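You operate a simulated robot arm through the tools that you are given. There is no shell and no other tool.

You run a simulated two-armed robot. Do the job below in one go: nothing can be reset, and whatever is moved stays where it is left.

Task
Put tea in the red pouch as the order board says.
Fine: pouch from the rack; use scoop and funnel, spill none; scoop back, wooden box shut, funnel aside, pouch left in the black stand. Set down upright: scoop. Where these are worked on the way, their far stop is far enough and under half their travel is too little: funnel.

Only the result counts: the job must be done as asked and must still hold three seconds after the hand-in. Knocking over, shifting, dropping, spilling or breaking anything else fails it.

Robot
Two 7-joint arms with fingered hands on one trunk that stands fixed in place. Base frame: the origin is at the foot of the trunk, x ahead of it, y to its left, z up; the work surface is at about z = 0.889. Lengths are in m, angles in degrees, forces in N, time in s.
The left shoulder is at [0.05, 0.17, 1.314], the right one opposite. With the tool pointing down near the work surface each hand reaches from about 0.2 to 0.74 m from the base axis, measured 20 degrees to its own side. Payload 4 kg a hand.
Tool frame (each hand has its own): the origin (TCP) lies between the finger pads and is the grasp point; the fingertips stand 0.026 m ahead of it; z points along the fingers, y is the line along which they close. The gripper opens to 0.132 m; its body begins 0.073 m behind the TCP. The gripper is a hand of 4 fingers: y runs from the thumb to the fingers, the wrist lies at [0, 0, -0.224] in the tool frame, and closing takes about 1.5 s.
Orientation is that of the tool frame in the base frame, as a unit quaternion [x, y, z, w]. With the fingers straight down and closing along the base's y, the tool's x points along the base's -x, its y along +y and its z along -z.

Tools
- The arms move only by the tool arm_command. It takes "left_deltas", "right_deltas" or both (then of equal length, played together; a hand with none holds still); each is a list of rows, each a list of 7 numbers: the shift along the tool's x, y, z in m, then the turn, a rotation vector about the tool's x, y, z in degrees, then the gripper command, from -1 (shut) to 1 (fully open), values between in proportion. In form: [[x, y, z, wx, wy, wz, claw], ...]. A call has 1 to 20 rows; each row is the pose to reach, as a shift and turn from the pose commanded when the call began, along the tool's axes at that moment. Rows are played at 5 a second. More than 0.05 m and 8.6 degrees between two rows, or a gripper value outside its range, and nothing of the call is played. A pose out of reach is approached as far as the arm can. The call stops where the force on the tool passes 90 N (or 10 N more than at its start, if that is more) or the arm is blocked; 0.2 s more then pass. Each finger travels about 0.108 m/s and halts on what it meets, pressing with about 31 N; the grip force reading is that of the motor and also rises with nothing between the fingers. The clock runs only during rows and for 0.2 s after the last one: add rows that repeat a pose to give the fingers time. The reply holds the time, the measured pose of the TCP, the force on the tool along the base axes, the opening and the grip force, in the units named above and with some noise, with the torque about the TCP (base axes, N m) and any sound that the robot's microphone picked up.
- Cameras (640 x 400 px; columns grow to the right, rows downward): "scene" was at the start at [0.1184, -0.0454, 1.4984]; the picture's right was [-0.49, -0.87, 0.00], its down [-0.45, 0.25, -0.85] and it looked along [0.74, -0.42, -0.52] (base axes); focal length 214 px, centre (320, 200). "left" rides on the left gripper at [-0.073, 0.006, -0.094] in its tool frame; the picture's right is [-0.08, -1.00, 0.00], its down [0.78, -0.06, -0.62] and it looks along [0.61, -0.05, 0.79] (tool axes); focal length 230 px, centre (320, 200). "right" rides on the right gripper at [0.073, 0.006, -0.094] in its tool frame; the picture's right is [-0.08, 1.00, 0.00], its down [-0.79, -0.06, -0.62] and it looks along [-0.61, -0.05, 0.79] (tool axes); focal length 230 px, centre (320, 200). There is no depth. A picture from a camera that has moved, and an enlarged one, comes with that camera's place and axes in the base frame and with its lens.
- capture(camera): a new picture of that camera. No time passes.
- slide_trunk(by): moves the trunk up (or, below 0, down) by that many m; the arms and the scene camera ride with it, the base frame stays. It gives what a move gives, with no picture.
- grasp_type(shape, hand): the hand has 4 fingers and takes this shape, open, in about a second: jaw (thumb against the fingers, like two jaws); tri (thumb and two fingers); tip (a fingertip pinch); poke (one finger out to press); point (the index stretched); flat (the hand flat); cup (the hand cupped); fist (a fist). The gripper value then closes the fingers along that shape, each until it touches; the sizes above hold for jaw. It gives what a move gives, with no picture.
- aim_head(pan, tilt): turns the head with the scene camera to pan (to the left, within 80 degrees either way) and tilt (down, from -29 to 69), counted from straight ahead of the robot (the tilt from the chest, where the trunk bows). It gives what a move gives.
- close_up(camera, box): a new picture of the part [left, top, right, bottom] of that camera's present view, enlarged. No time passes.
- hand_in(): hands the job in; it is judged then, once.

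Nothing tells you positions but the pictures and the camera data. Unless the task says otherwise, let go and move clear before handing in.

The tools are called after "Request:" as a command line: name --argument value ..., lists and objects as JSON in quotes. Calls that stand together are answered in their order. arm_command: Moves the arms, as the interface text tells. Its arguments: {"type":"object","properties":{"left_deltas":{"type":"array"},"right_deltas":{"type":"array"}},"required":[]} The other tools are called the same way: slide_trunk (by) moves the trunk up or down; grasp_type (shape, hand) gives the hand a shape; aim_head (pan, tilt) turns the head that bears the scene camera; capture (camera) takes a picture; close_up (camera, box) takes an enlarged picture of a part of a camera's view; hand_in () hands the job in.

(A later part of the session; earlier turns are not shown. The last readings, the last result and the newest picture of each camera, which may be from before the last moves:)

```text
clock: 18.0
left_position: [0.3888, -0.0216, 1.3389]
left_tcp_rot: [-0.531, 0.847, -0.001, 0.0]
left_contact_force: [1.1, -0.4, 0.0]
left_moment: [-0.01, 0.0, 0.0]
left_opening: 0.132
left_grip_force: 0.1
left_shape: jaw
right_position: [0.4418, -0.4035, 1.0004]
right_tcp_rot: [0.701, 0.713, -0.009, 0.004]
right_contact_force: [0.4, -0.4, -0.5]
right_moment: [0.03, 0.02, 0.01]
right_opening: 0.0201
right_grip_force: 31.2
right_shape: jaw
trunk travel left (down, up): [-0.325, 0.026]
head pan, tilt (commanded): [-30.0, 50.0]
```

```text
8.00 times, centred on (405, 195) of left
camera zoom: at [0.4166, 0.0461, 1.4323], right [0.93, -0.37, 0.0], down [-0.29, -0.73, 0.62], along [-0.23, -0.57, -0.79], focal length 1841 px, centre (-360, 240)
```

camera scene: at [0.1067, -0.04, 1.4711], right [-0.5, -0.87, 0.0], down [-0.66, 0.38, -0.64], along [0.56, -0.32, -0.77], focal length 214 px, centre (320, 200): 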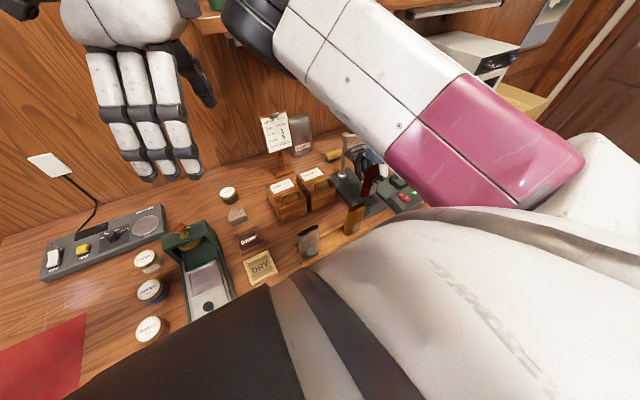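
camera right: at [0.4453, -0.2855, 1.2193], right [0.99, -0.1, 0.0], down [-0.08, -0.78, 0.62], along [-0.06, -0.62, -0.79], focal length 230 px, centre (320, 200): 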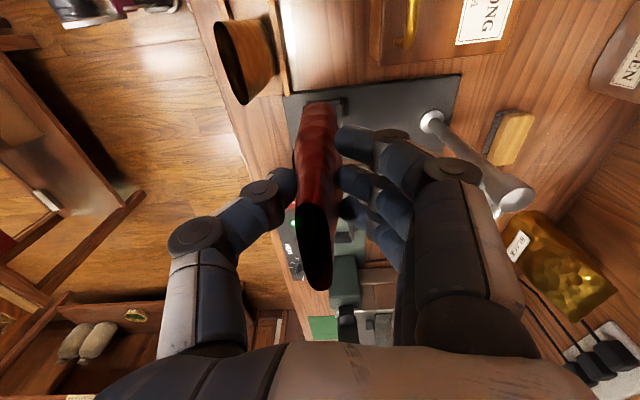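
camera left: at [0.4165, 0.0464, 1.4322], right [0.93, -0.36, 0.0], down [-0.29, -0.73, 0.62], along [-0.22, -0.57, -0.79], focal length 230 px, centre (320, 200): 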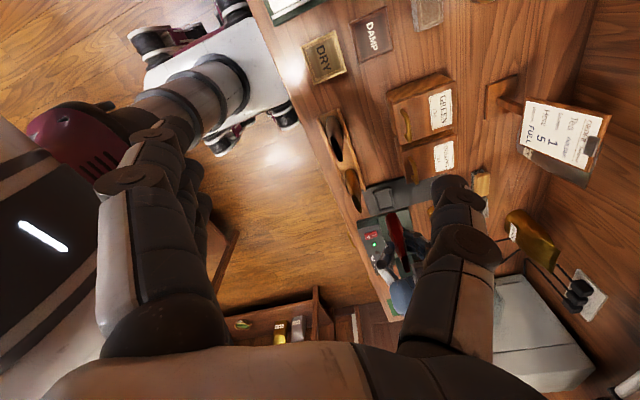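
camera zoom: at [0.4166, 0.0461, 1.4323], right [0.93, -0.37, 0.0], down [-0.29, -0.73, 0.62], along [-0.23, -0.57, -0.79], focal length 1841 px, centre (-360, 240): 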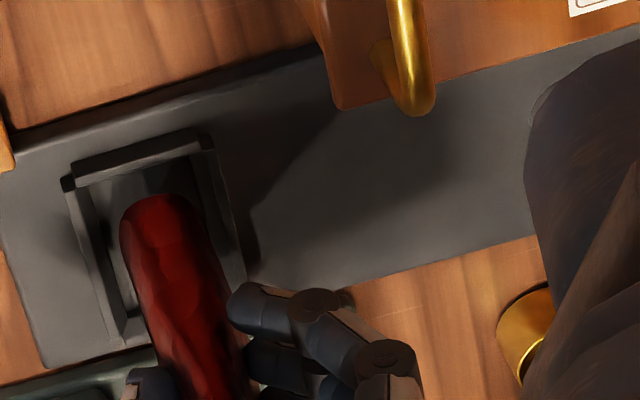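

Alignment is good within a couple of millimetres. I keep lowering gently until the force shows contact.

Request:
arm_command --right_deltas '[[0, -0.001, 0.004, 0, 0, 0, -1], [0, -0.001, 0.008, 0, 0, 0, -1], [0, -0.001, 0.012, 0, 0, 0, -1], [0, -0.001, 0.012, 0, 0, 0, -1]]'

Request:
close_up --camera "right" --box '[270, 50, 380, 130]'

Request:
close_up --camera "left" --box '[380, 170, 430, 220]'

```text
clock: 19.0
left_position: [0.3891, -0.0223, 1.339]
left_tcp_rot: [-0.531, 0.847, 0.0, 0.0]
left_contact_force: [0.1, 0.3, 0.4]
left_moment: [-0.03, -0.03, 0.01]
left_opening: 0.1316
left_grip_force: 0.1
left_shape: jaw
right_position: [0.4407, -0.4036, 0.9873]
right_tcp_rot: [0.702, 0.713, -0.01, 0.003]
right_contact_force: [0.4, -1.0, 0.3]
right_moment: [-0.01, 0.02, -0.01]
right_opening: 0.0204
right_grip_force: 30.9
right_shape: jaw
trunk travel left (down, up): [-0.325, 0.026]
head pan, tilt (commanded): [-30.0, 50.0]
```

```text
5.00 times, centred on (325, 90) of right
camera zoom: at [0.4457, -0.3294, 1.0797], right [1.0, -0.06, -0.01], down [-0.04, -0.77, 0.63], along [-0.05, -0.63, -0.78], focal length 1150 px, centre (295, 750)
```

zoom: 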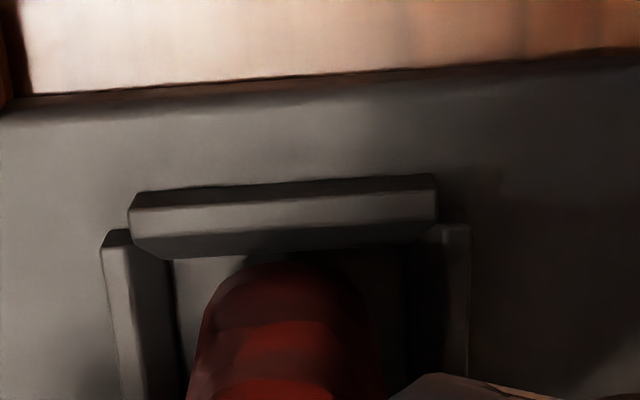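

```text
8.00 times, centred on (405, 195) of left
camera zoom: at [0.4166, 0.0461, 1.4323], right [0.93, -0.37, 0.0], down [-0.29, -0.73, 0.62], along [-0.23, -0.57, -0.79], focal length 1841 px, centre (-360, 240)
```

zoom: 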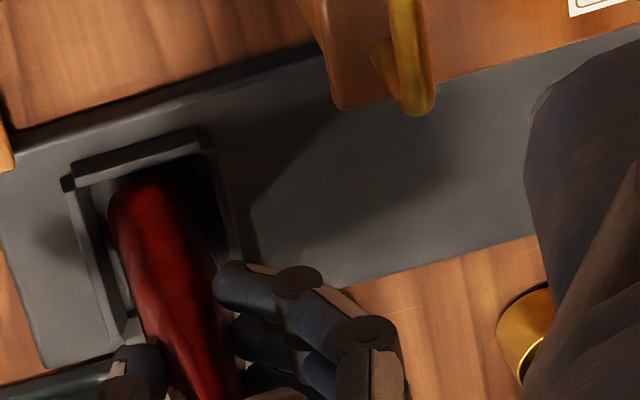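

No contact yet and it is still well placed in x; I move it 3 mm away from the near wall and continue down.

Request:
arm_command --right_deltas '[[-0.003, 0, 0.0, 0, 0, 0, -1], [-0.004, 0, 0.004, 0, 0, 0, -1], [-0.004, 0, 0.008, 0, 0, 0, -1], [-0.004, 0, 0.008, 0, 0, 0, -1]]'

Request:
close_up --camera "right" --box '[270, 50, 380, 130]'

Request:
close_up --camera "left" --box '[380, 170, 430, 220]'

```text
clock: 20.0
left_position: [0.3875, -0.0203, 1.34]
left_tcp_rot: [-0.53, 0.848, -0.002, 0.0]
left_contact_force: [-0.9, 0.0, 0.3]
left_moment: [-0.02, 0.02, 0.01]
left_opening: 0.1321
left_grip_force: 0.2
left_shape: jaw
right_position: [0.439, -0.4081, 0.981]
right_tcp_rot: [0.702, 0.712, -0.008, 0.006]
right_contact_force: [3.0, -0.9, 27.3]
right_moment: [-0.02, -0.08, 0.01]
right_opening: 0.0211
right_grip_force: 31.3
right_shape: jaw
trunk travel left (down, up): [-0.325, 0.026]
head pan, tilt (commanded): [-30.0, 50.0]
```

```text
5.00 times, centred on (325, 90) of right
camera zoom: at [0.445, -0.3328, 1.0732], right [1.0, -0.06, 0.0], down [-0.05, -0.77, 0.63], along [-0.04, -0.63, -0.77], focal length 1150 px, centre (295, 750)
```

zoom: 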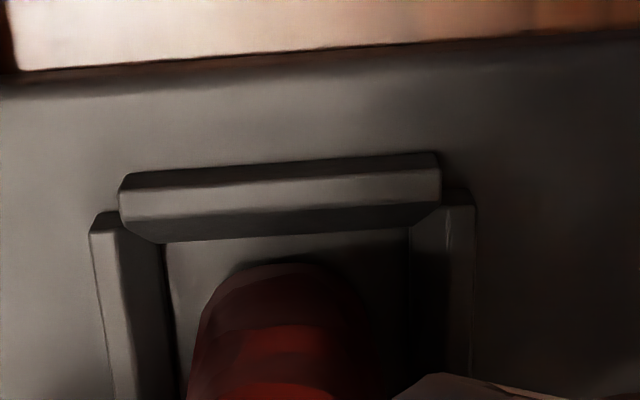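

```text
8.00 times, centred on (405, 195) of left
camera zoom: at [0.4151, 0.0478, 1.433], right [0.93, -0.37, 0.0], down [-0.29, -0.73, 0.62], along [-0.23, -0.58, -0.79], focal length 1841 px, centre (-360, 240)
```

zoom: 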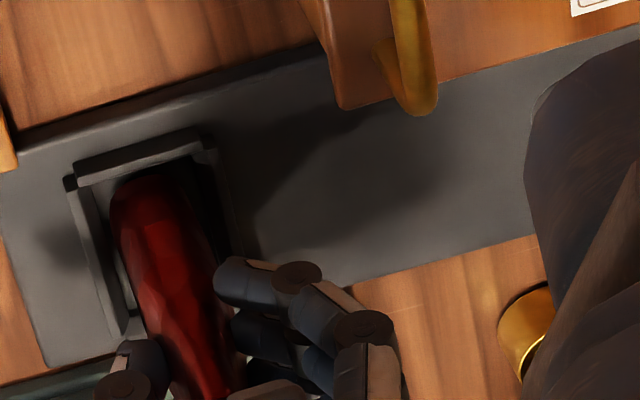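

The pouch has seated: 27 N upward at z 0.981. I ease the pressure, open the fingers partway and look.

Request:
arm_command --right_deltas '[[0, 0, -0.003, 0, 0, 0, -1], [0, 0, -0.003, 0, 0, 0, -0.6], [0, 0, -0.003, 0, 0, 0, -0.3], [0, 0, -0.003, 0, 0, 0, 0], [0, 0, -0.003, 0, 0, 0, 0.2], [0, 0, -0.003, 0, 0, 0, 0.2]]'

Request:
capture --camera "right"

Request:
close_up --camera "left" --box '[370, 160, 450, 240]'

```text
clock: 21.4
left_position: [0.3892, -0.0205, 1.338]
left_tcp_rot: [-0.53, 0.848, 0.0, -0.001]
left_contact_force: [-0.2, -0.6, -0.7]
left_moment: [0.0, 0.01, 0.01]
left_opening: 0.1322
left_grip_force: 0.1
left_shape: jaw
right_position: [0.4403, -0.4077, 0.9829]
right_tcp_rot: [0.702, 0.712, -0.009, 0.003]
right_contact_force: [-0.2, -0.2, 0.0]
right_moment: [0.02, -0.01, -0.03]
right_opening: 0.0786
right_grip_force: 0.1
right_shape: jaw
trunk travel left (down, up): [-0.325, 0.026]
head pan, tilt (commanded): [-30.0, 50.0]
```

```text
taken
camera right: at [0.4456, -0.3329, 1.0739], right [1.0, -0.06, -0.01], down [-0.04, -0.77, 0.63], along [-0.05, -0.63, -0.78], focal length 230 px, centre (320, 200)
```

right: 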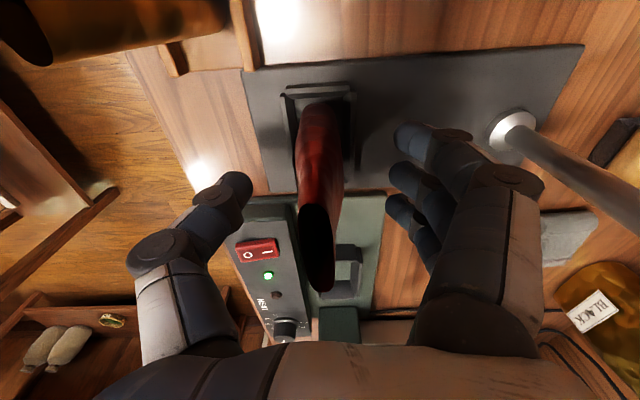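

```text
5.00 times, centred on (410, 200) of left
camera zoom: at [0.4165, 0.0461, 1.4324], right [0.93, -0.37, 0.0], down [-0.29, -0.73, 0.62], along [-0.23, -0.57, -0.79], focal length 1150 px, centre (-130, 200)
```

zoom: 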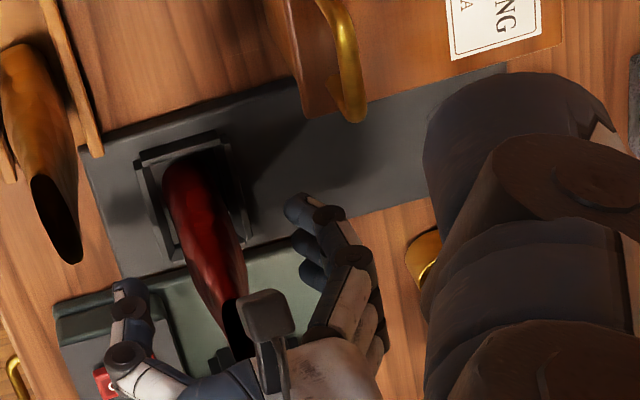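

The pouch stands in the socket by itself. I lift the right hand straight off it.

Request:
arm_command --right_deltas '[[0, 0, -0.03, 0, 0, 0, 0.2], [0, 0, -0.06, 0, 0, 0, 0.2], [0, 0, -0.09, 0, 0, 0, 0.2], [0, 0, -0.12, 0, 0, 0, 0.2], [0, 0, -0.15, 0, 0, 0, 0.2], [0, 0, -0.18, 0, 0, 0, 0.2], [0, 0, -0.2, 0, 0, 0, 0.2]]'

Request:
capture --camera "right"

Request:
capture --camera "scene"

Request:
capture --camera "left"

```text
clock: 23.0
left_position: [0.3884, -0.0219, 1.34]
left_tcp_rot: [-0.53, 0.848, 0.0, -0.001]
left_contact_force: [0.2, 0.1, 0.7]
left_moment: [0.0, 0.04, 0.01]
left_opening: 0.1318
left_grip_force: 0.1
left_shape: jaw
right_position: [0.4315, -0.42, 1.173]
right_tcp_rot: [0.721, 0.693, 0.0, -0.013]
right_contact_force: [0.3, -0.1, -0.2]
right_moment: [0.0, 0.02, 0.03]
right_opening: 0.0788
right_grip_force: 0.0
right_shape: jaw
trunk travel left (down, up): [-0.325, 0.026]
head pan, tilt (commanded): [-30.0, 50.0]
```

```text
taken
camera right: at [0.4408, -0.3485, 1.2682], right [0.99, -0.11, -0.02], down [-0.08, -0.79, 0.6], along [-0.09, -0.6, -0.8], focal length 230 px, centre (320, 200)
```

right: 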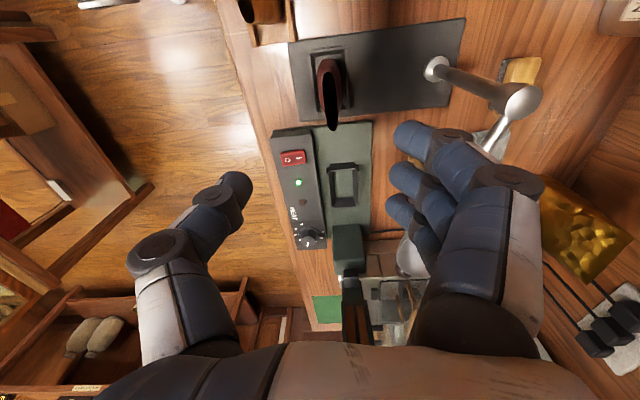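

```text
taken
camera scene: at [0.1064, -0.0398, 1.4711], right [-0.5, -0.87, 0.0], down [-0.66, 0.38, -0.64], along [0.56, -0.32, -0.77], focal length 214 px, centre (320, 200)
```

scene: 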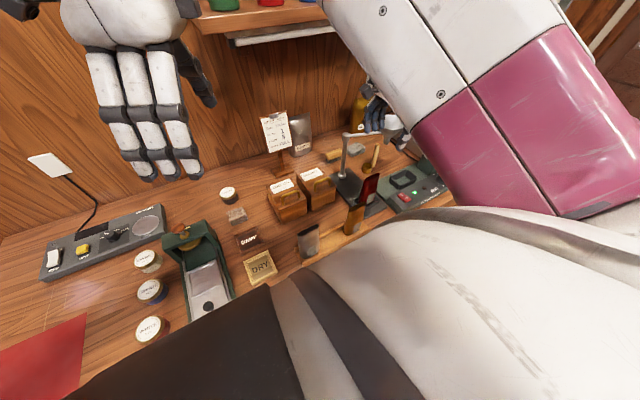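

```text
taken
camera left: at [0.4164, 0.0462, 1.4324], right [0.93, -0.37, 0.0], down [-0.29, -0.73, 0.62], along [-0.23, -0.57, -0.79], focal length 230 px, centre (320, 200)
```

left: 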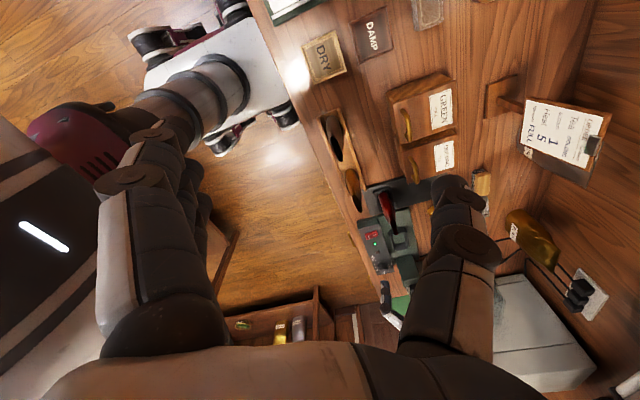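

The pouch is seated in the stand. I put the funnel post near (0.586, -0.413), with the funnel's knob near (0.506, -0.62, 1.09). Next I raise the right hand and turn it the other way, thumb forward, so it can straddle the knob and swing the funnel round.

Request:
arm_command --right_deltas '[[0, 0, -0.02, 0, 0, -8, 0.2], [-0.005, 0, -0.04, 0, 0, -16, 0.2], [-0.01, 0, -0.06, 0, 0, -24, 0.2], [-0.02, 0, -0.08, 0, 0, -32, 0.2], [-0.03, -0.01, -0.1, 0, 0, -40, 0.2], [-0.04, -0.02, -0.11, 0, 0, -48, 0.2], [-0.05, -0.02, -0.12, 0, 0, -56, 0.2], [-0.06, -0.02, -0.12, 0, 0, -64, 0.2], [-0.07, -0.02, -0.12, 0, 0, -72, 0.2], [-0.08, -0.02, -0.12, 0, 0, -80, 0.2], [-0.09, -0.02, -0.12, 0, 0, -88, 0.2], [-0.1, -0.02, -0.12, 0, 0, -96, 0.2], [-0.11, -0.02, -0.12, 0, 0, -104, 0.2], [-0.12, -0.02, -0.12, 0, 0, -112, 0.2], [-0.13, -0.02, -0.12, 0, 0, -120, 0.2], [-0.14, -0.02, -0.12, 0, 0, -128, 0.2], [-0.15, -0.02, -0.12, 0, 0, -136, 0.2], [-0.16, -0.02, -0.12, 0, 0, -144, 0.2], [-0.16, -0.02, -0.12, 0, 0, -152, 0.2], [-0.16, -0.02, -0.12, 0, 0, -158, 0.2]]'

Request:
capture --camera "right"

Request:
capture --camera "scene"

Request:
capture --camera "left"

```text
clock: 27.2
left_position: [0.3891, -0.0224, 1.3372]
left_tcp_rot: [-0.531, 0.848, 0.0, 0.0]
left_contact_force: [0.0, 0.6, 1.0]
left_moment: [0.0, -0.03, -0.02]
left_opening: 0.1318
left_grip_force: 0.1
left_shape: jaw
right_position: [0.4256, -0.5625, 1.3045]
right_tcp_rot: [-0.566, 0.825, -0.005, -0.008]
right_contact_force: [-0.2, 0.3, 0.3]
right_moment: [-0.01, -0.01, 0.0]
right_opening: 0.0788
right_grip_force: 0.0
right_shape: jaw
trunk travel left (down, up): [-0.325, 0.026]
head pan, tilt (commanded): [-30.0, 50.0]
```

```text
taken
camera right: at [0.3943, -0.6271, 1.3998], right [-0.9, 0.43, 0.0], down [0.34, 0.72, 0.6], along [0.26, 0.54, -0.8], focal length 230 px, centre (320, 200)
```

right: 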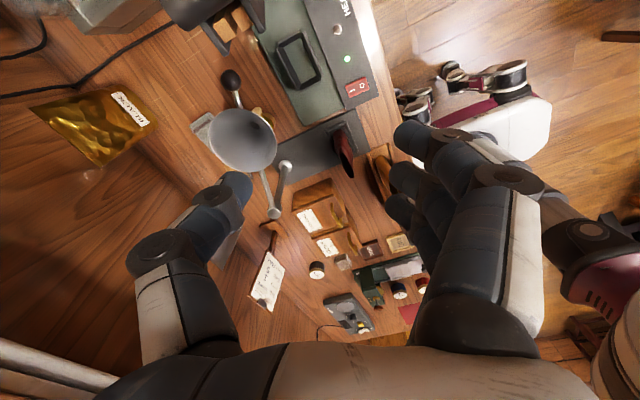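

```text
taken
camera scene: at [0.1067, -0.0403, 1.4711], right [-0.5, -0.87, 0.0], down [-0.66, 0.38, -0.64], along [0.56, -0.32, -0.77], focal length 214 px, centre (320, 200)
```

scene: 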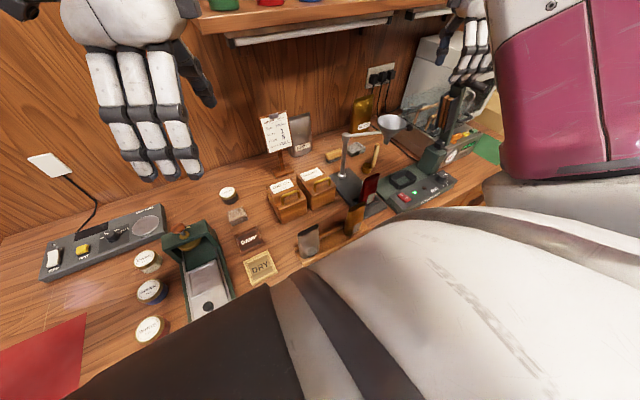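

```text
taken
camera left: at [0.4167, 0.0458, 1.4323], right [0.93, -0.37, 0.0], down [-0.29, -0.73, 0.62], along [-0.23, -0.57, -0.79], focal length 230 px, centre (320, 200)
```

left: 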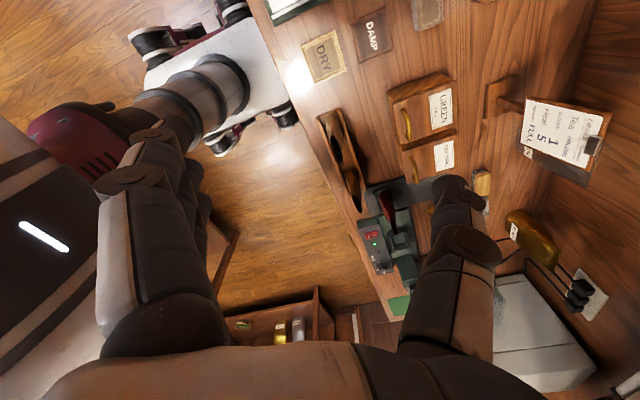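

Thumb-forward orientation is comfortable. I zoom in on the knob and the sealer's lever beside it to check the clearance before going in.

Request:
close_up --camera "right" --box '[140, 0, 400, 230]'

Request:
close_up --camera "scene" --box '[330, 60, 510, 210]'

```text
1.74 times, centred on (270, 115) of right
camera zoom: at [0.3943, -0.6271, 1.3998], right [-0.9, 0.43, 0.0], down [0.34, 0.72, 0.6], along [0.26, 0.54, -0.8], focal length 400 px, centre (407, 348)
```

zoom: 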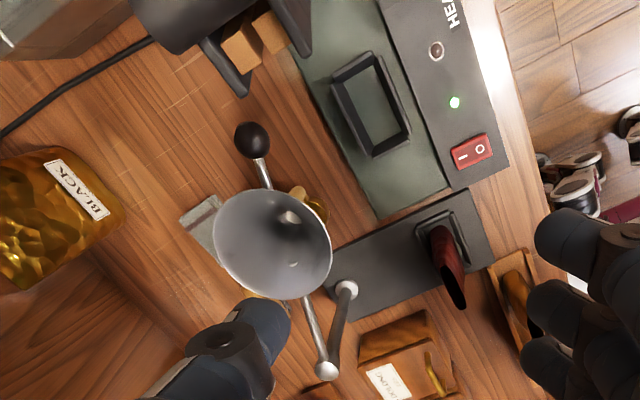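

```text
2.67 times, centred on (420, 135) of scene
camera zoom: at [0.1067, -0.0403, 1.4711], right [-0.5, -0.87, 0.0], down [-0.66, 0.38, -0.64], along [0.56, -0.32, -0.77], focal length 572 px, centre (53, 373)
```

zoom: 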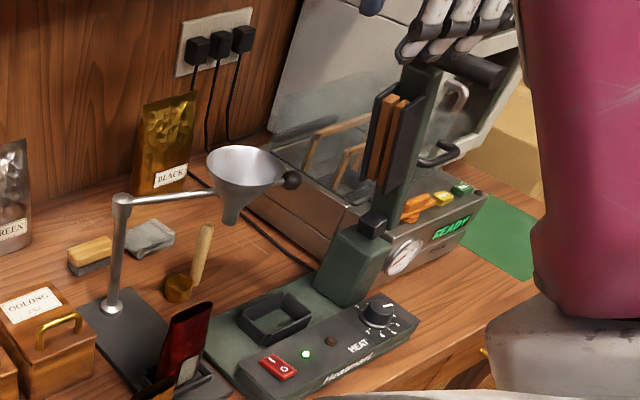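

The sealer's upright lever is too close to the knob, so I'll straddle the rod between post and funnel (near (0.568, -0.475, 1.08)) instead. I first approach partway and check the clearance to the shelf.

Request:
arm_command --right_deltas '[[-0.02, -0.012, 0.02, 0, 0, 0, 0.2], [-0.042, -0.024, 0.045, 0, 0, 0, 0.2], [-0.065, -0.036, 0.075, 0, 0, 0, 0.2], [-0.087, -0.047, 0.1, 0, 0, -2, 0.2], [-0.087, -0.047, 0.103, 0, 0, -2, 0.2]]'

Request:
aim_head --pan -35 --tilt 30

Request:
capture --camera "scene"

Request:
capture --camera "right"

```text
clock: 28.4
left_position: [0.3875, -0.0207, 1.3387]
left_tcp_rot: [-0.53, 0.848, 0.0, 0.0]
left_contact_force: [0.2, 0.5, -0.4]
left_moment: [0.0, 0.05, -0.03]
left_opening: 0.1321
left_grip_force: 0.0
left_shape: jaw
right_position: [0.4991, -0.5009, 1.2009]
right_tcp_rot: [-0.579, 0.815, -0.006, -0.009]
right_contact_force: [0.3, 0.1, 0.3]
right_moment: [0.02, 0.01, 0.02]
right_opening: 0.0788
right_grip_force: 0.0
right_shape: jaw
trunk travel left (down, up): [-0.325, 0.026]
head pan, tilt (commanded): [-30.0, 50.0]
```

```text
clock: 29.2
left_position: [0.389, -0.0218, 1.3385]
left_tcp_rot: [-0.531, 0.848, 0.0, 0.001]
left_contact_force: [0.1, 0.1, 0.1]
left_moment: [-0.03, 0.01, -0.04]
left_opening: 0.1319
left_grip_force: 0.1
left_shape: jaw
right_position: [0.4995, -0.5011, 1.2015]
right_tcp_rot: [-0.579, 0.815, -0.004, -0.008]
right_contact_force: [0.1, 0.7, 0.4]
right_moment: [0.01, 0.01, -0.01]
right_opening: 0.0787
right_grip_force: 0.0
right_shape: jaw
trunk travel left (down, up): [-0.325, 0.026]
head pan, tilt (commanded): [-35.0, 30.0]
```

```text
taken
camera scene: at [0.114, -0.0534, 1.5006], right [-0.57, -0.82, 0.0], down [-0.41, 0.29, -0.87], along [0.71, -0.5, -0.5], focal length 214 px, centre (320, 200)
```

scene: 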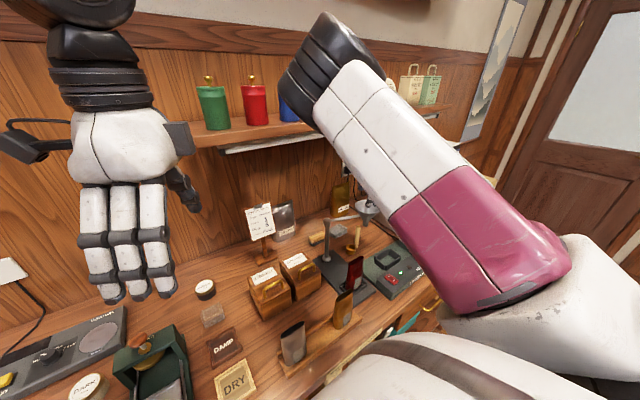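

```text
taken
camera right: at [0.4719, -0.5656, 1.2958], right [-0.92, 0.4, 0.0], down [0.32, 0.73, 0.6], along [0.24, 0.55, -0.8], focal length 230 px, centre (320, 200)
```

right: 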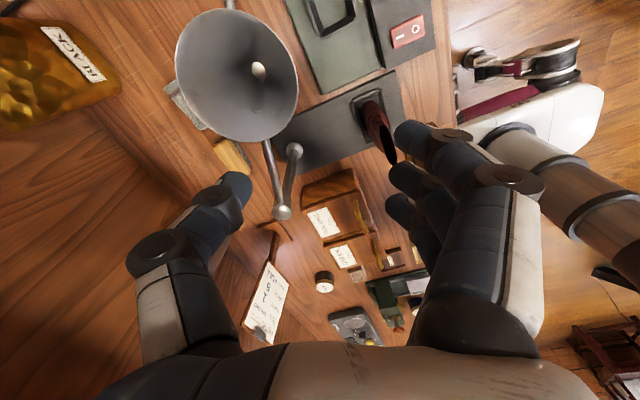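

I estimate the shelf's front edge at x≈0.66, which leaves room for the wrist. I move over the rod at (0.569, -0.479) and check the rod's position before lowering.

Request:
arm_command --right_deltas '[[-0.015, -0.02, 0.013, 0, 0, -0.8, 0.2], [-0.03, -0.04, 0.026, 0, 0, -1.6, 0.2], [-0.045, -0.0585, 0.039, 0, 0, -1.6, 0.2], [-0.045, -0.0585, 0.039, 0, 0, -1.6, 0.2]]'

Request:
capture --camera "right"

Request:
capture --camera "scene"

```text
clock: 30.2
left_position: [0.388, -0.022, 1.3391]
left_tcp_rot: [-0.53, 0.848, 0.0, 0.001]
left_contact_force: [0.2, -0.3, -0.6]
left_moment: [-0.01, -0.03, -0.03]
left_opening: 0.1316
left_grip_force: 0.1
left_shape: jaw
right_position: [0.57, -0.4806, 1.1615]
right_tcp_rot: [-0.59, 0.807, -0.006, -0.008]
right_contact_force: [-0.6, 0.0, 0.7]
right_moment: [-0.02, 0.01, 0.02]
right_opening: 0.0788
right_grip_force: 0.0
right_shape: jaw
trunk travel left (down, up): [-0.325, 0.026]
head pan, tilt (commanded): [-35.0, 30.0]
```

```text
taken
camera right: at [0.5427, -0.5457, 1.2562], right [-0.93, 0.37, 0.0], down [0.3, 0.74, 0.6], along [0.22, 0.56, -0.8], focal length 230 px, centre (320, 200)
```

right: 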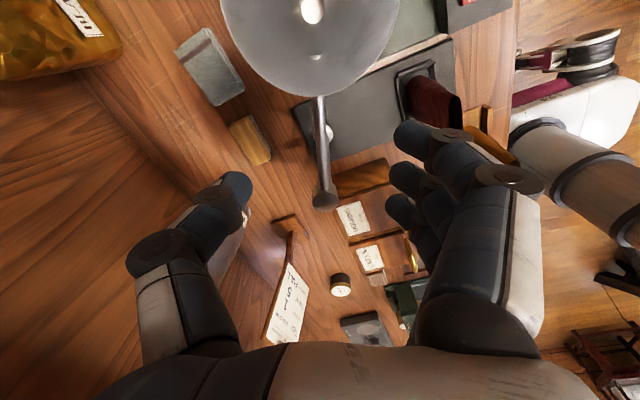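

```text
taken
camera scene: at [0.1134, -0.0532, 1.5007], right [-0.57, -0.82, 0.0], down [-0.41, 0.29, -0.87], along [0.71, -0.5, -0.5], focal length 214 px, centre (320, 200)
```

scene: 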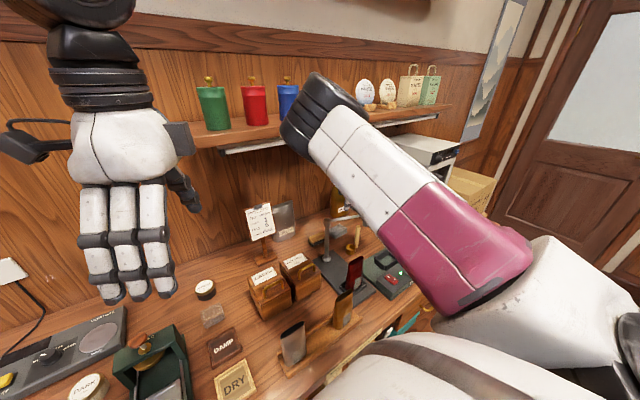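

The rod lines up exactly with the hand's centre plane. I lower so the thumb and fingers straddle it.

Request:
arm_command --right_deltas '[[-0.001, 0, 0.02, 0, 0, 0, 0.2], [-0.002, 0, 0.04, 0, 0, 0, 0.2], [-0.002, 0, 0.06, 0, 0, 0, 0.2], [-0.002, 0, 0.078, 0, 0, 0, 0.2], [-0.002, 0, 0.078, 0, 0, 0, 0.2]]'

Request:
capture --camera "right"

```text
clock: 31.4
left_position: [0.3893, -0.0217, 1.34]
left_tcp_rot: [-0.531, 0.847, 0.0, 0.001]
left_contact_force: [0.0, -0.4, 0.4]
left_moment: [-0.02, -0.02, 0.0]
left_opening: 0.1317
left_grip_force: 0.1
left_shape: jaw
right_position: [0.5686, -0.4781, 1.083]
right_tcp_rot: [-0.591, 0.807, -0.005, -0.007]
right_contact_force: [1.5, 0.8, 0.4]
right_moment: [-0.01, 0.0, 0.0]
right_opening: 0.0784
right_grip_force: 0.1
right_shape: jaw
trunk travel left (down, up): [-0.325, 0.026]
head pan, tilt (commanded): [-35.0, 30.0]
```

```text
taken
camera right: at [0.5423, -0.5443, 1.1783], right [-0.93, 0.37, 0.0], down [0.3, 0.74, 0.6], along [0.22, 0.56, -0.8], focal length 230 px, centre (320, 200)
```

right: 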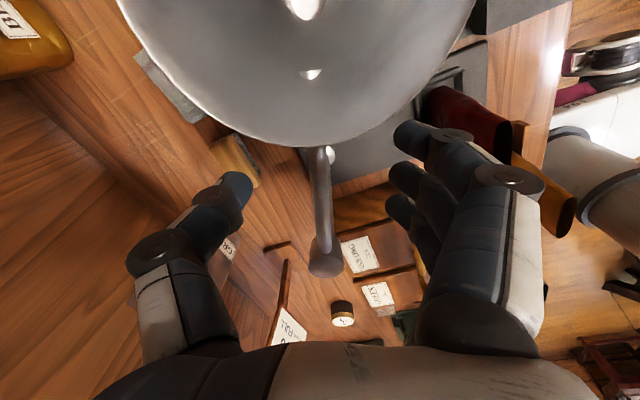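

The rod is cleanly between thumb and fingers. I close to a loose cage and swing round the post by 72 degrees, turning the hand with it.

Request:
arm_command --right_deltas '[[0, 0, 0, 0, 0, 0, -0.2], [0, 0, 0, 0, 0, 0, -0.5], [0, 0, 0, 0, 0, 0, -0.75], [0, 0, 0, 0, 0, 0, -0.75], [-0.00021, 0.00495, 0, 0, 0, 4.8, -0.75], [-0.00083, 0.00987, 0, 0, 0, 9.6, -0.75], [-0.00186, 0.01472, 0, 0, 0, 14.4, -0.75], [-0.00329, 0.01947, 0, 0, 0, 19.2, -0.75], [-0.00512, 0.02408, 0, 0, 0, 24, -0.75], [-0.00732, 0.02852, 0, 0, 0, 28.8, -0.75], [-0.00989, 0.03276, 0, 0, 0, 33.6, -0.75], [-0.01281, 0.03677, 0, 0, 0, 38.4, -0.75], [-0.01605, 0.04053, 0, 0, 0, 43.2, -0.75], [-0.01959, 0.04399, 0, 0, 0, 48, -0.75], [-0.02341, 0.04715, 0, 0, 0, 52.8, -0.75], [-0.02748, 0.04998, 0, 0, 0, 57.6, -0.75], [-0.03177, 0.05246, 0, 0, 0, 62.4, -0.75], [-0.03626, 0.05457, 0, 0, 0, 67.2, -0.75], [-0.04091, 0.0563, 0, 0, 0, 72, -0.75], [-0.04091, 0.0563, 0, 0, 0, 72, -0.75]]'

Request:
capture --camera "right"

Request:
capture --camera "scene"

Request:
capture --camera "left"

```text
clock: 35.6
left_position: [0.3884, -0.0218, 1.339]
left_tcp_rot: [-0.531, 0.848, 0.0, 0.001]
left_contact_force: [-0.4, -0.6, -0.7]
left_moment: [-0.03, 0.02, 0.01]
left_opening: 0.1319
left_grip_force: 0.1
left_shape: jaw
right_position: [0.5278, -0.4212, 1.0821]
right_tcp_rot: [-0.003, 1.0, -0.008, -0.004]
right_contact_force: [-0.7, -0.1, 0.6]
right_moment: [0.01, 0.05, 0.0]
right_opening: 0.0168
right_grip_force: 0.2
right_shape: jaw
trunk travel left (down, up): [-0.325, 0.026]
head pan, tilt (commanded): [-35.0, 30.0]
```

```text
taken
camera right: at [0.4557, -0.4144, 1.1759], right [0.07, 1.0, -0.02], down [0.79, -0.05, 0.61], along [0.61, -0.06, -0.79], focal length 230 px, centre (320, 200)
```

right: 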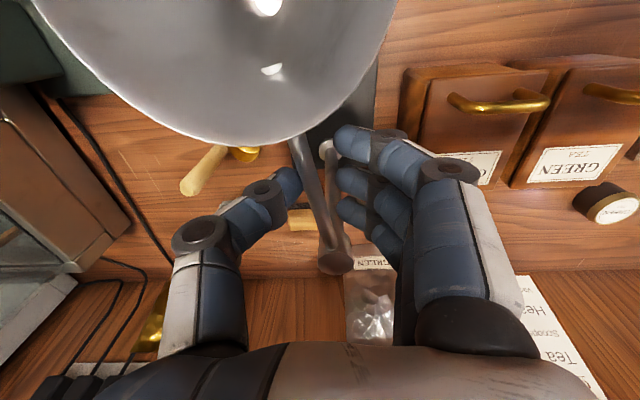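

```text
taken
camera scene: at [0.1141, -0.0536, 1.5006], right [-0.57, -0.82, 0.0], down [-0.41, 0.29, -0.87], along [0.71, -0.5, -0.5], focal length 214 px, centre (320, 200)
```

scene: 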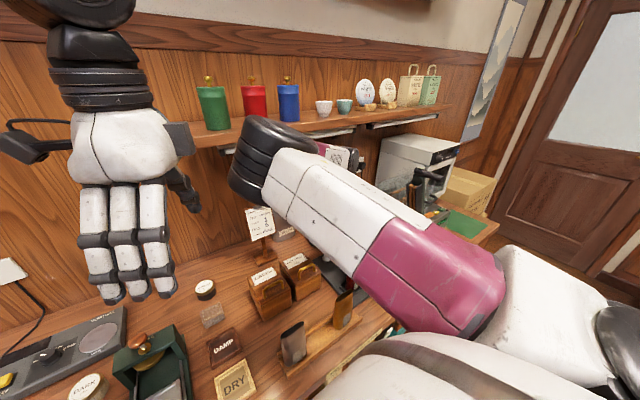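

```text
taken
camera left: at [0.4167, 0.0458, 1.4323], right [0.93, -0.37, 0.0], down [-0.29, -0.73, 0.62], along [-0.23, -0.57, -0.79], focal length 230 px, centre (320, 200)
```

left: 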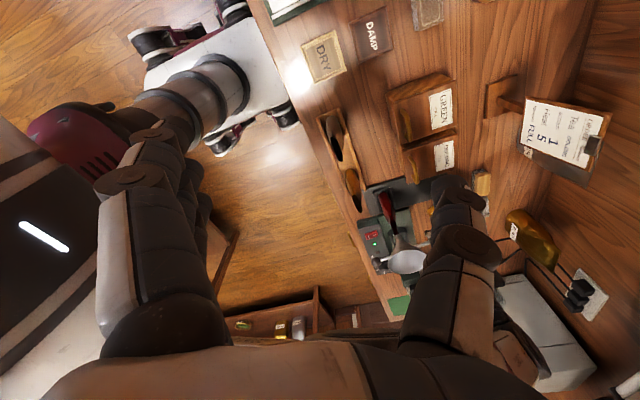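

The funnel has swung most of the way, now near (0.442, -0.441), with about 12-14 degrees to go to sit over the pouch. I continue slowly toward the stop.

Request:
arm_command --right_deltas '[[-0.00014, 0.00405, 0, 0, 0, 4, -0.75], [-0.00056, 0.00807, 0, 0, 0, 8, -0.75], [-0.00127, 0.01206, 0, 0, 0, 12, -0.75], [-0.0017, 0.014, 0, 0, 0, 14, -0.75], [-0.00225, 0.01599, 0, 0, 0, 16, -0.75], [-0.00225, 0.01599, 0, 0, 0, 16, -0.75]]'

Request:
capture --camera "right"

Request:
close_up --camera "left" --box '[340, 150, 460, 290]'

```text
clock: 37.0
left_position: [0.3888, -0.0227, 1.3394]
left_tcp_rot: [-0.53, 0.848, 0.0, 0.0]
left_contact_force: [0.0, -0.6, 0.9]
left_moment: [0.0, -0.03, -0.02]
left_opening: 0.132
left_grip_force: 0.1
left_shape: jaw
right_position: [0.5271, -0.4143, 1.0805]
right_tcp_rot: [0.146, 0.989, -0.006, -0.003]
right_contact_force: [-0.4, -0.1, -0.8]
right_moment: [0.01, -0.01, 0.01]
right_opening: 0.0168
right_grip_force: 0.1
right_shape: jaw
trunk travel left (down, up): [-0.325, 0.026]
head pan, tilt (commanded): [-35.0, 30.0]
```

```text
taken
camera right: at [0.4587, -0.387, 1.174], right [0.36, 0.93, -0.01], down [0.74, -0.28, 0.61], along [0.57, -0.23, -0.79], focal length 230 px, centre (320, 200)
```

right: 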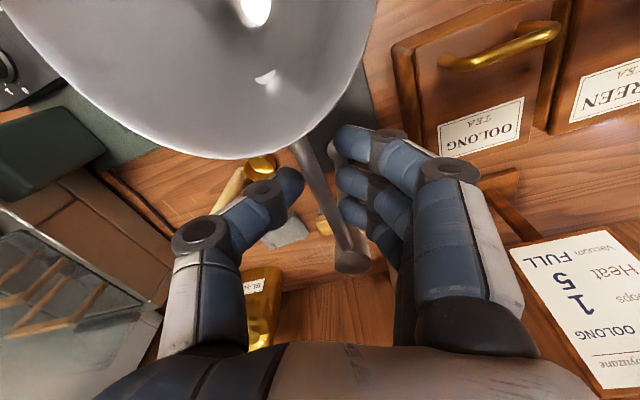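

```text
2.86 times, centred on (400, 220) of left
camera zoom: at [0.4167, 0.0461, 1.4323], right [0.93, -0.37, 0.0], down [-0.29, -0.73, 0.62], along [-0.23, -0.57, -0.79], focal length 657 px, centre (91, 143)
```

zoom: 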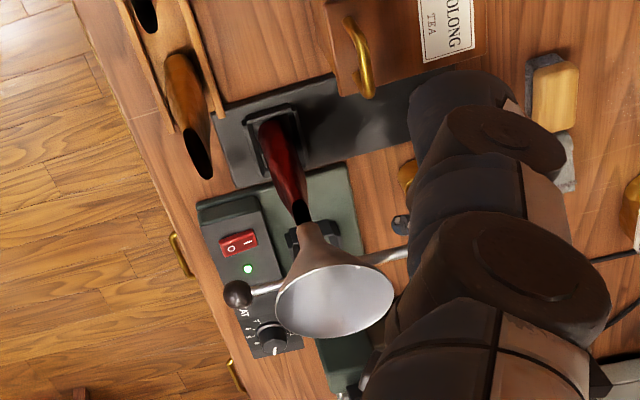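

The spout is nearly over the pouch mouth, perhaps 5 degrees short. I continue a little further and watch for the stop.

Request:
arm_command --right_deltas '[[-4e-05, 0.002, 0, 0, 0, 2, -0.75], [-0.00014, 0.00405, 0, 0, 0, 4, -0.75], [-0.0003, 0.006, 0, 0, 0, 6, -0.75], [-0.00056, 0.00807, 0, 0, 0, 8, -0.75], [-0.00056, 0.00807, 0, 0, 0, 8, -0.75]]'

Request:
capture --camera "right"

Request:
close_up --camera "left" --box '[340, 150, 460, 290]'

```text
clock: 38.2
left_position: [0.3878, -0.0216, 1.3389]
left_tcp_rot: [-0.531, 0.847, 0.0, 0.0]
left_contact_force: [-0.5, -0.1, 0.8]
left_moment: [0.0, 0.0, 0.0]
left_opening: 0.1317
left_grip_force: 0.1
left_shape: jaw
right_position: [0.5266, -0.4118, 1.0801]
right_tcp_rot: [0.221, 0.975, -0.004, -0.003]
right_contact_force: [-1.3, 0.9, -0.7]
right_moment: [0.0, 0.03, 0.02]
right_opening: 0.0169
right_grip_force: 0.1
right_shape: jaw
trunk travel left (down, up): [-0.325, 0.026]
head pan, tilt (commanded): [-35.0, 30.0]
```

```text
taken
camera right: at [0.4647, -0.3742, 1.174], right [0.5, 0.87, -0.01], down [0.69, -0.39, 0.61], along [0.53, -0.31, -0.79], focal length 230 px, centre (320, 200)
```

right: 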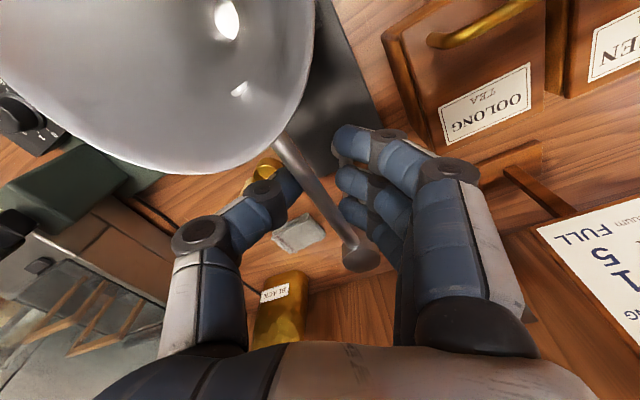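

```text
2.86 times, centred on (400, 220) of left
camera zoom: at [0.4166, 0.0461, 1.4323], right [0.93, -0.37, 0.0], down [-0.29, -0.73, 0.62], along [-0.23, -0.57, -0.79], focal length 657 px, centre (91, 143)
```

zoom: 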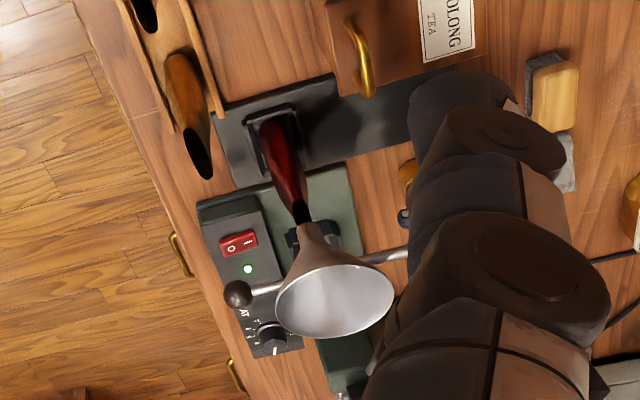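

The funnel didn't move on the last push and the hand has over-rotated relative to the rod. I turn the hand back square to the rod and push a few millimetres toward +y to feel for the stop.

Request:
arm_command --right_deltas '[[0, 0, 0, 0, 0, -7, -0.75], [0, 0, 0, 0, 0, -14, -0.75], [0, 0, 0, 0, 0, -21, -0.75], [0.0022, 0.0045, 0, 0, 0, -21, -0.75], [0.0043, 0.009, 0, 0, 0, -21, -0.75], [0.0043, 0.009, 0, 0, 0, -21, -0.75]]'

Request:
capture --camera "right"

Request:
close_up --camera "left" --box '[340, 150, 460, 290]'

```text
clock: 39.6
left_position: [0.3883, -0.0216, 1.3394]
left_tcp_rot: [-0.532, 0.847, 0.0, 0.0]
left_contact_force: [-0.1, -0.2, 0.2]
left_moment: [-0.04, 0.03, 0.04]
left_opening: 0.1319
left_grip_force: 0.0
left_shape: jaw
right_position: [0.524, -0.4057, 1.0768]
right_tcp_rot: [0.043, 0.999, -0.003, -0.007]
right_contact_force: [-0.9, -1.0, -1.4]
right_moment: [0.03, 0.04, 0.0]
right_opening: 0.0172
right_grip_force: 0.2
right_shape: jaw
trunk travel left (down, up): [-0.325, 0.026]
head pan, tilt (commanded): [-35.0, 30.0]
```

```text
taken
camera right: at [0.4533, -0.3934, 1.1713], right [0.16, 0.99, -0.01], down [0.79, -0.13, 0.61], along [0.6, -0.1, -0.8], focal length 230 px, centre (320, 200)
```

right: 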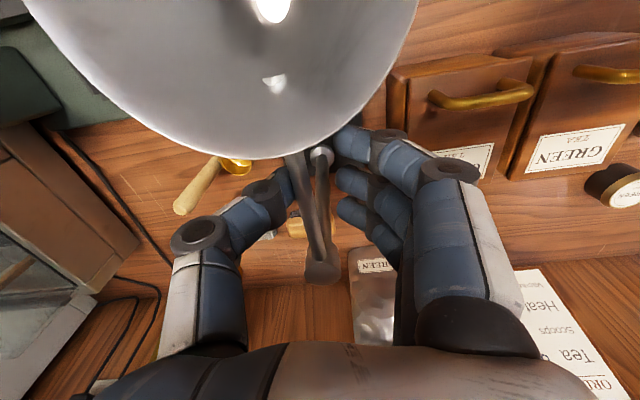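

```text
2.86 times, centred on (400, 220) of left
camera zoom: at [0.4167, 0.0457, 1.4323], right [0.93, -0.37, 0.0], down [-0.29, -0.73, 0.62], along [-0.23, -0.57, -0.79], focal length 657 px, centre (91, 143)
```

zoom: 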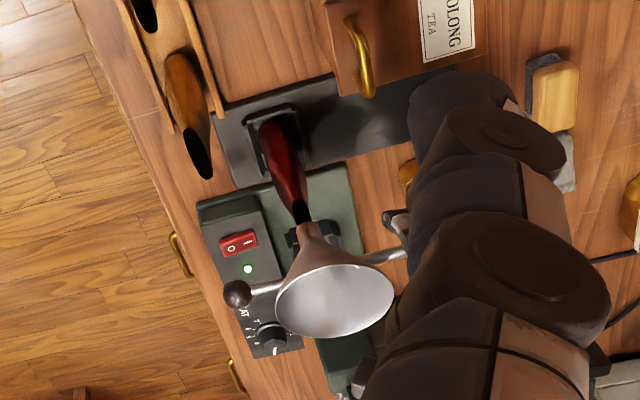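

The funnel's position is unchanged, though the thumb may only now be reaching the rod. I push 6 mm more and read the force to confirm the stop.

Request:
arm_command --right_deltas '[[0, 0.003, 0, 0, 0, 0, -0.75], [0, 0.006, 0, 0, 0, 0, -0.75], [0, 0.009, 0, 0, 0, 0, -0.75], [0, 0.009, 0, 0, 0, 0, -0.75]]'

Request:
capture --camera "right"

Request:
close_up --camera "left" --box '[340, 150, 460, 290]'

```text
clock: 40.9
left_position: [0.3892, -0.0213, 1.3388]
left_tcp_rot: [-0.531, 0.847, 0.0, -0.001]
left_contact_force: [-0.8, 0.5, -0.4]
left_moment: [0.03, -0.01, 0.01]
left_opening: 0.1319
left_grip_force: 0.1
left_shape: jaw
right_position: [0.5212, -0.4063, 1.0744]
right_tcp_rot: [0.058, 0.998, 0.0, -0.008]
right_contact_force: [-0.7, -0.6, -0.4]
right_moment: [0.01, -0.01, 0.02]
right_opening: 0.0169
right_grip_force: 0.0
right_shape: jaw
trunk travel left (down, up): [-0.325, 0.026]
head pan, tilt (commanded): [-35.0, 30.0]
stopped in row 4 (right hand): the arm was blocked; the commanded pose is now the measured one
```

```text
taken
camera right: at [0.4504, -0.3927, 1.1695], right [0.19, 0.98, 0.0], down [0.78, -0.15, 0.6], along [0.59, -0.11, -0.8], focal length 230 px, centre (320, 200)
```

right: 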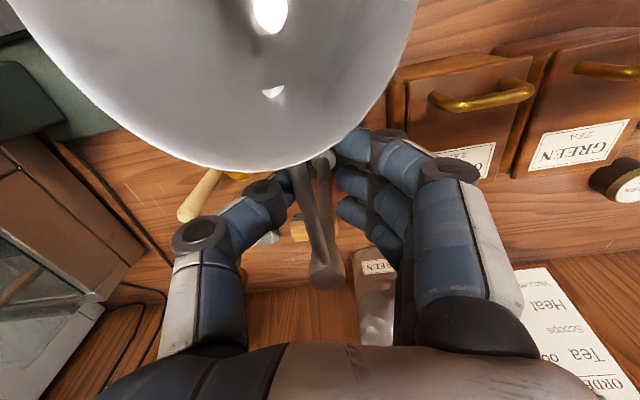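

```text
2.86 times, centred on (400, 220) of left
camera zoom: at [0.4169, 0.046, 1.4323], right [0.93, -0.37, 0.0], down [-0.29, -0.73, 0.62], along [-0.23, -0.57, -0.79], focal length 657 px, centre (91, 143)
```

zoom: 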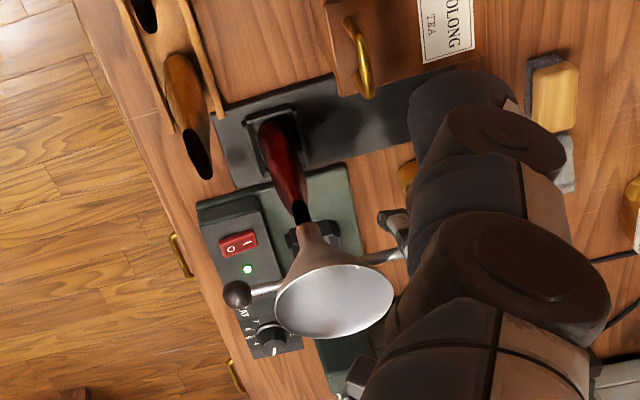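

The arm reports blocked: the funnel is at its far stop, over the pouch. I open and lift the hand clear of the rod.

Request:
arm_command --right_deltas '[[0, 0, 0, 0, 0, 0, -0.3], [0, 0, 0, 0, 0, 0, 0.2], [0, 0, -0.01, 0, 0, 0, 0.2], [0, 0, -0.04, 0, 0, 0, 0.2], [0, 0, -0.08, 0, 0, 0, 0.2], [0, 0, -0.12, 0, 0, 0, 0.2], [-0.01, 0, -0.14, 0, 0, 0, 0.2]]'

Request:
capture --camera "right"

Request:
close_up --camera "left" --box '[340, 150, 460, 290]'

Request:
capture --camera "scene"

```text
clock: 42.5
left_position: [0.3888, -0.0218, 1.3384]
left_tcp_rot: [-0.531, 0.848, -0.001, 0.0]
left_contact_force: [0.2, 0.6, 0.2]
left_moment: [-0.05, -0.01, 0.0]
left_opening: 0.1318
left_grip_force: 0.1
left_shape: jaw
right_position: [0.5333, -0.4053, 1.2148]
right_tcp_rot: [0.055, 0.998, 0.002, -0.008]
right_contact_force: [0.0, 0.2, 0.5]
right_moment: [-0.04, -0.01, -0.02]
right_opening: 0.0786
right_grip_force: 0.1
right_shape: jaw
trunk travel left (down, up): [-0.325, 0.026]
head pan, tilt (commanded): [-35.0, 30.0]
```

```text
taken
camera right: at [0.4624, -0.3918, 1.3093], right [0.19, 0.98, 0.0], down [0.78, -0.15, 0.6], along [0.59, -0.11, -0.8], focal length 230 px, centre (320, 200)
```

right: 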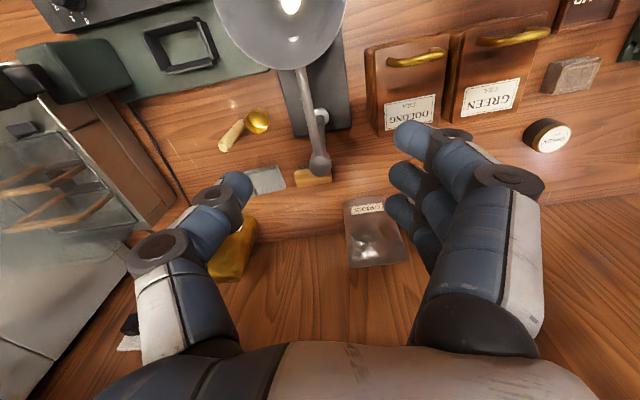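

```text
2.86 times, centred on (400, 220) of left
camera zoom: at [0.417, 0.0463, 1.4322], right [0.93, -0.37, 0.0], down [-0.29, -0.73, 0.62], along [-0.23, -0.57, -0.79], focal length 657 px, centre (91, 143)
```

zoom: 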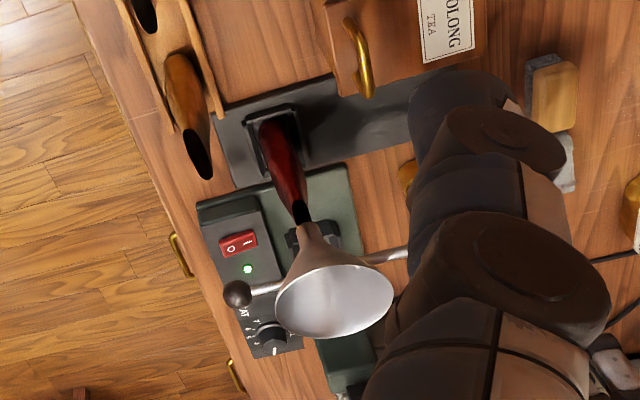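

```text
taken
camera scene: at [0.1144, -0.0531, 1.5006], right [-0.57, -0.82, 0.0], down [-0.41, 0.29, -0.87], along [0.71, -0.5, -0.5], focal length 214 px, centre (320, 200)
```

scene: 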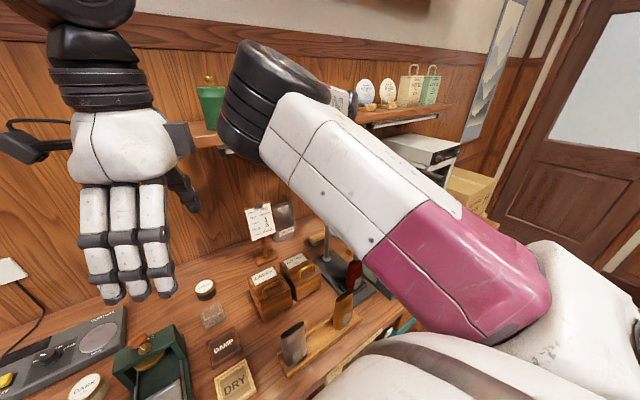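

The funnel stays at its stop over the pouch. Now I study the oolong box: its lid, handle and hinge.

Request:
close_up --camera "right" --box '[340, 20, 500, 140]'

Request:
close_up --camera "left" --box '[375, 60, 475, 190]'

Request:
close_up --camera "scene" --box '[240, 225, 370, 325]'

Request:
close_up --camera "right" --box '[200, 90, 300, 165]'

```text
3.33 times, centred on (420, 80) of right
camera zoom: at [0.4624, -0.3918, 1.3093], right [0.19, 0.98, 0.0], down [0.78, -0.15, 0.6], along [0.59, -0.11, -0.8], focal length 767 px, centre (-13, 600)
```

zoom: 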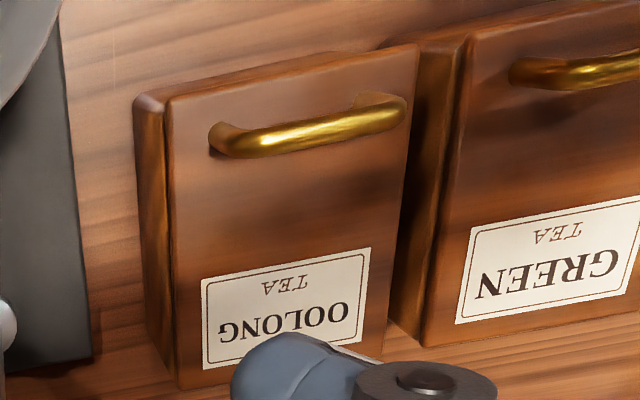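

```text
3.08 times, centred on (425, 125) of left
camera zoom: at [0.417, 0.0463, 1.4322], right [0.93, -0.37, 0.0], down [-0.29, -0.73, 0.62], along [-0.23, -0.57, -0.79], focal length 708 px, centre (-3, 431)
```

zoom: 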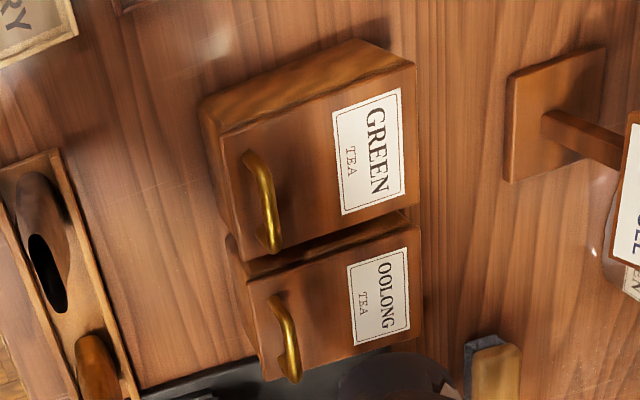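

```text
4.00 times, centred on (305, 275) of scene
camera zoom: at [0.1144, -0.0531, 1.5006], right [-0.57, -0.82, 0.0], down [-0.41, 0.29, -0.87], along [0.71, -0.5, -0.5], focal length 858 px, centre (380, -100)
```

zoom: 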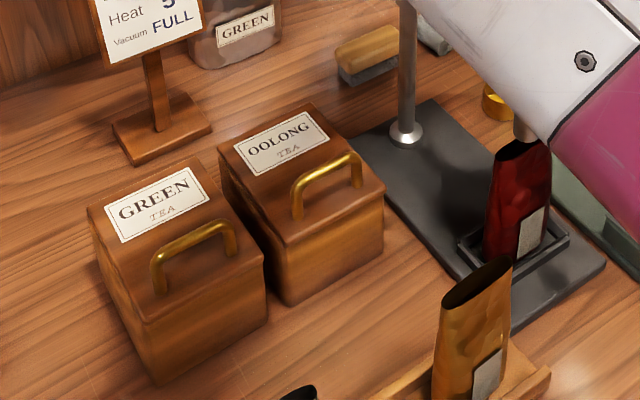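

```text
5.33 times, centred on (250, 128) of right
camera zoom: at [0.4624, -0.3918, 1.3093], right [0.19, 0.98, 0.0], down [0.78, -0.15, 0.6], along [0.59, -0.11, -0.8], focal length 1227 px, centre (693, 587)
```

zoom: 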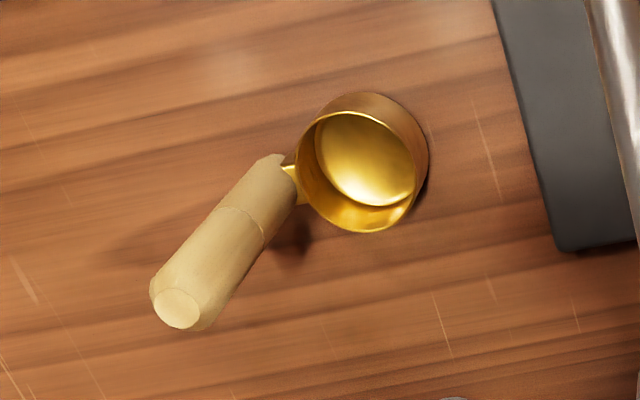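

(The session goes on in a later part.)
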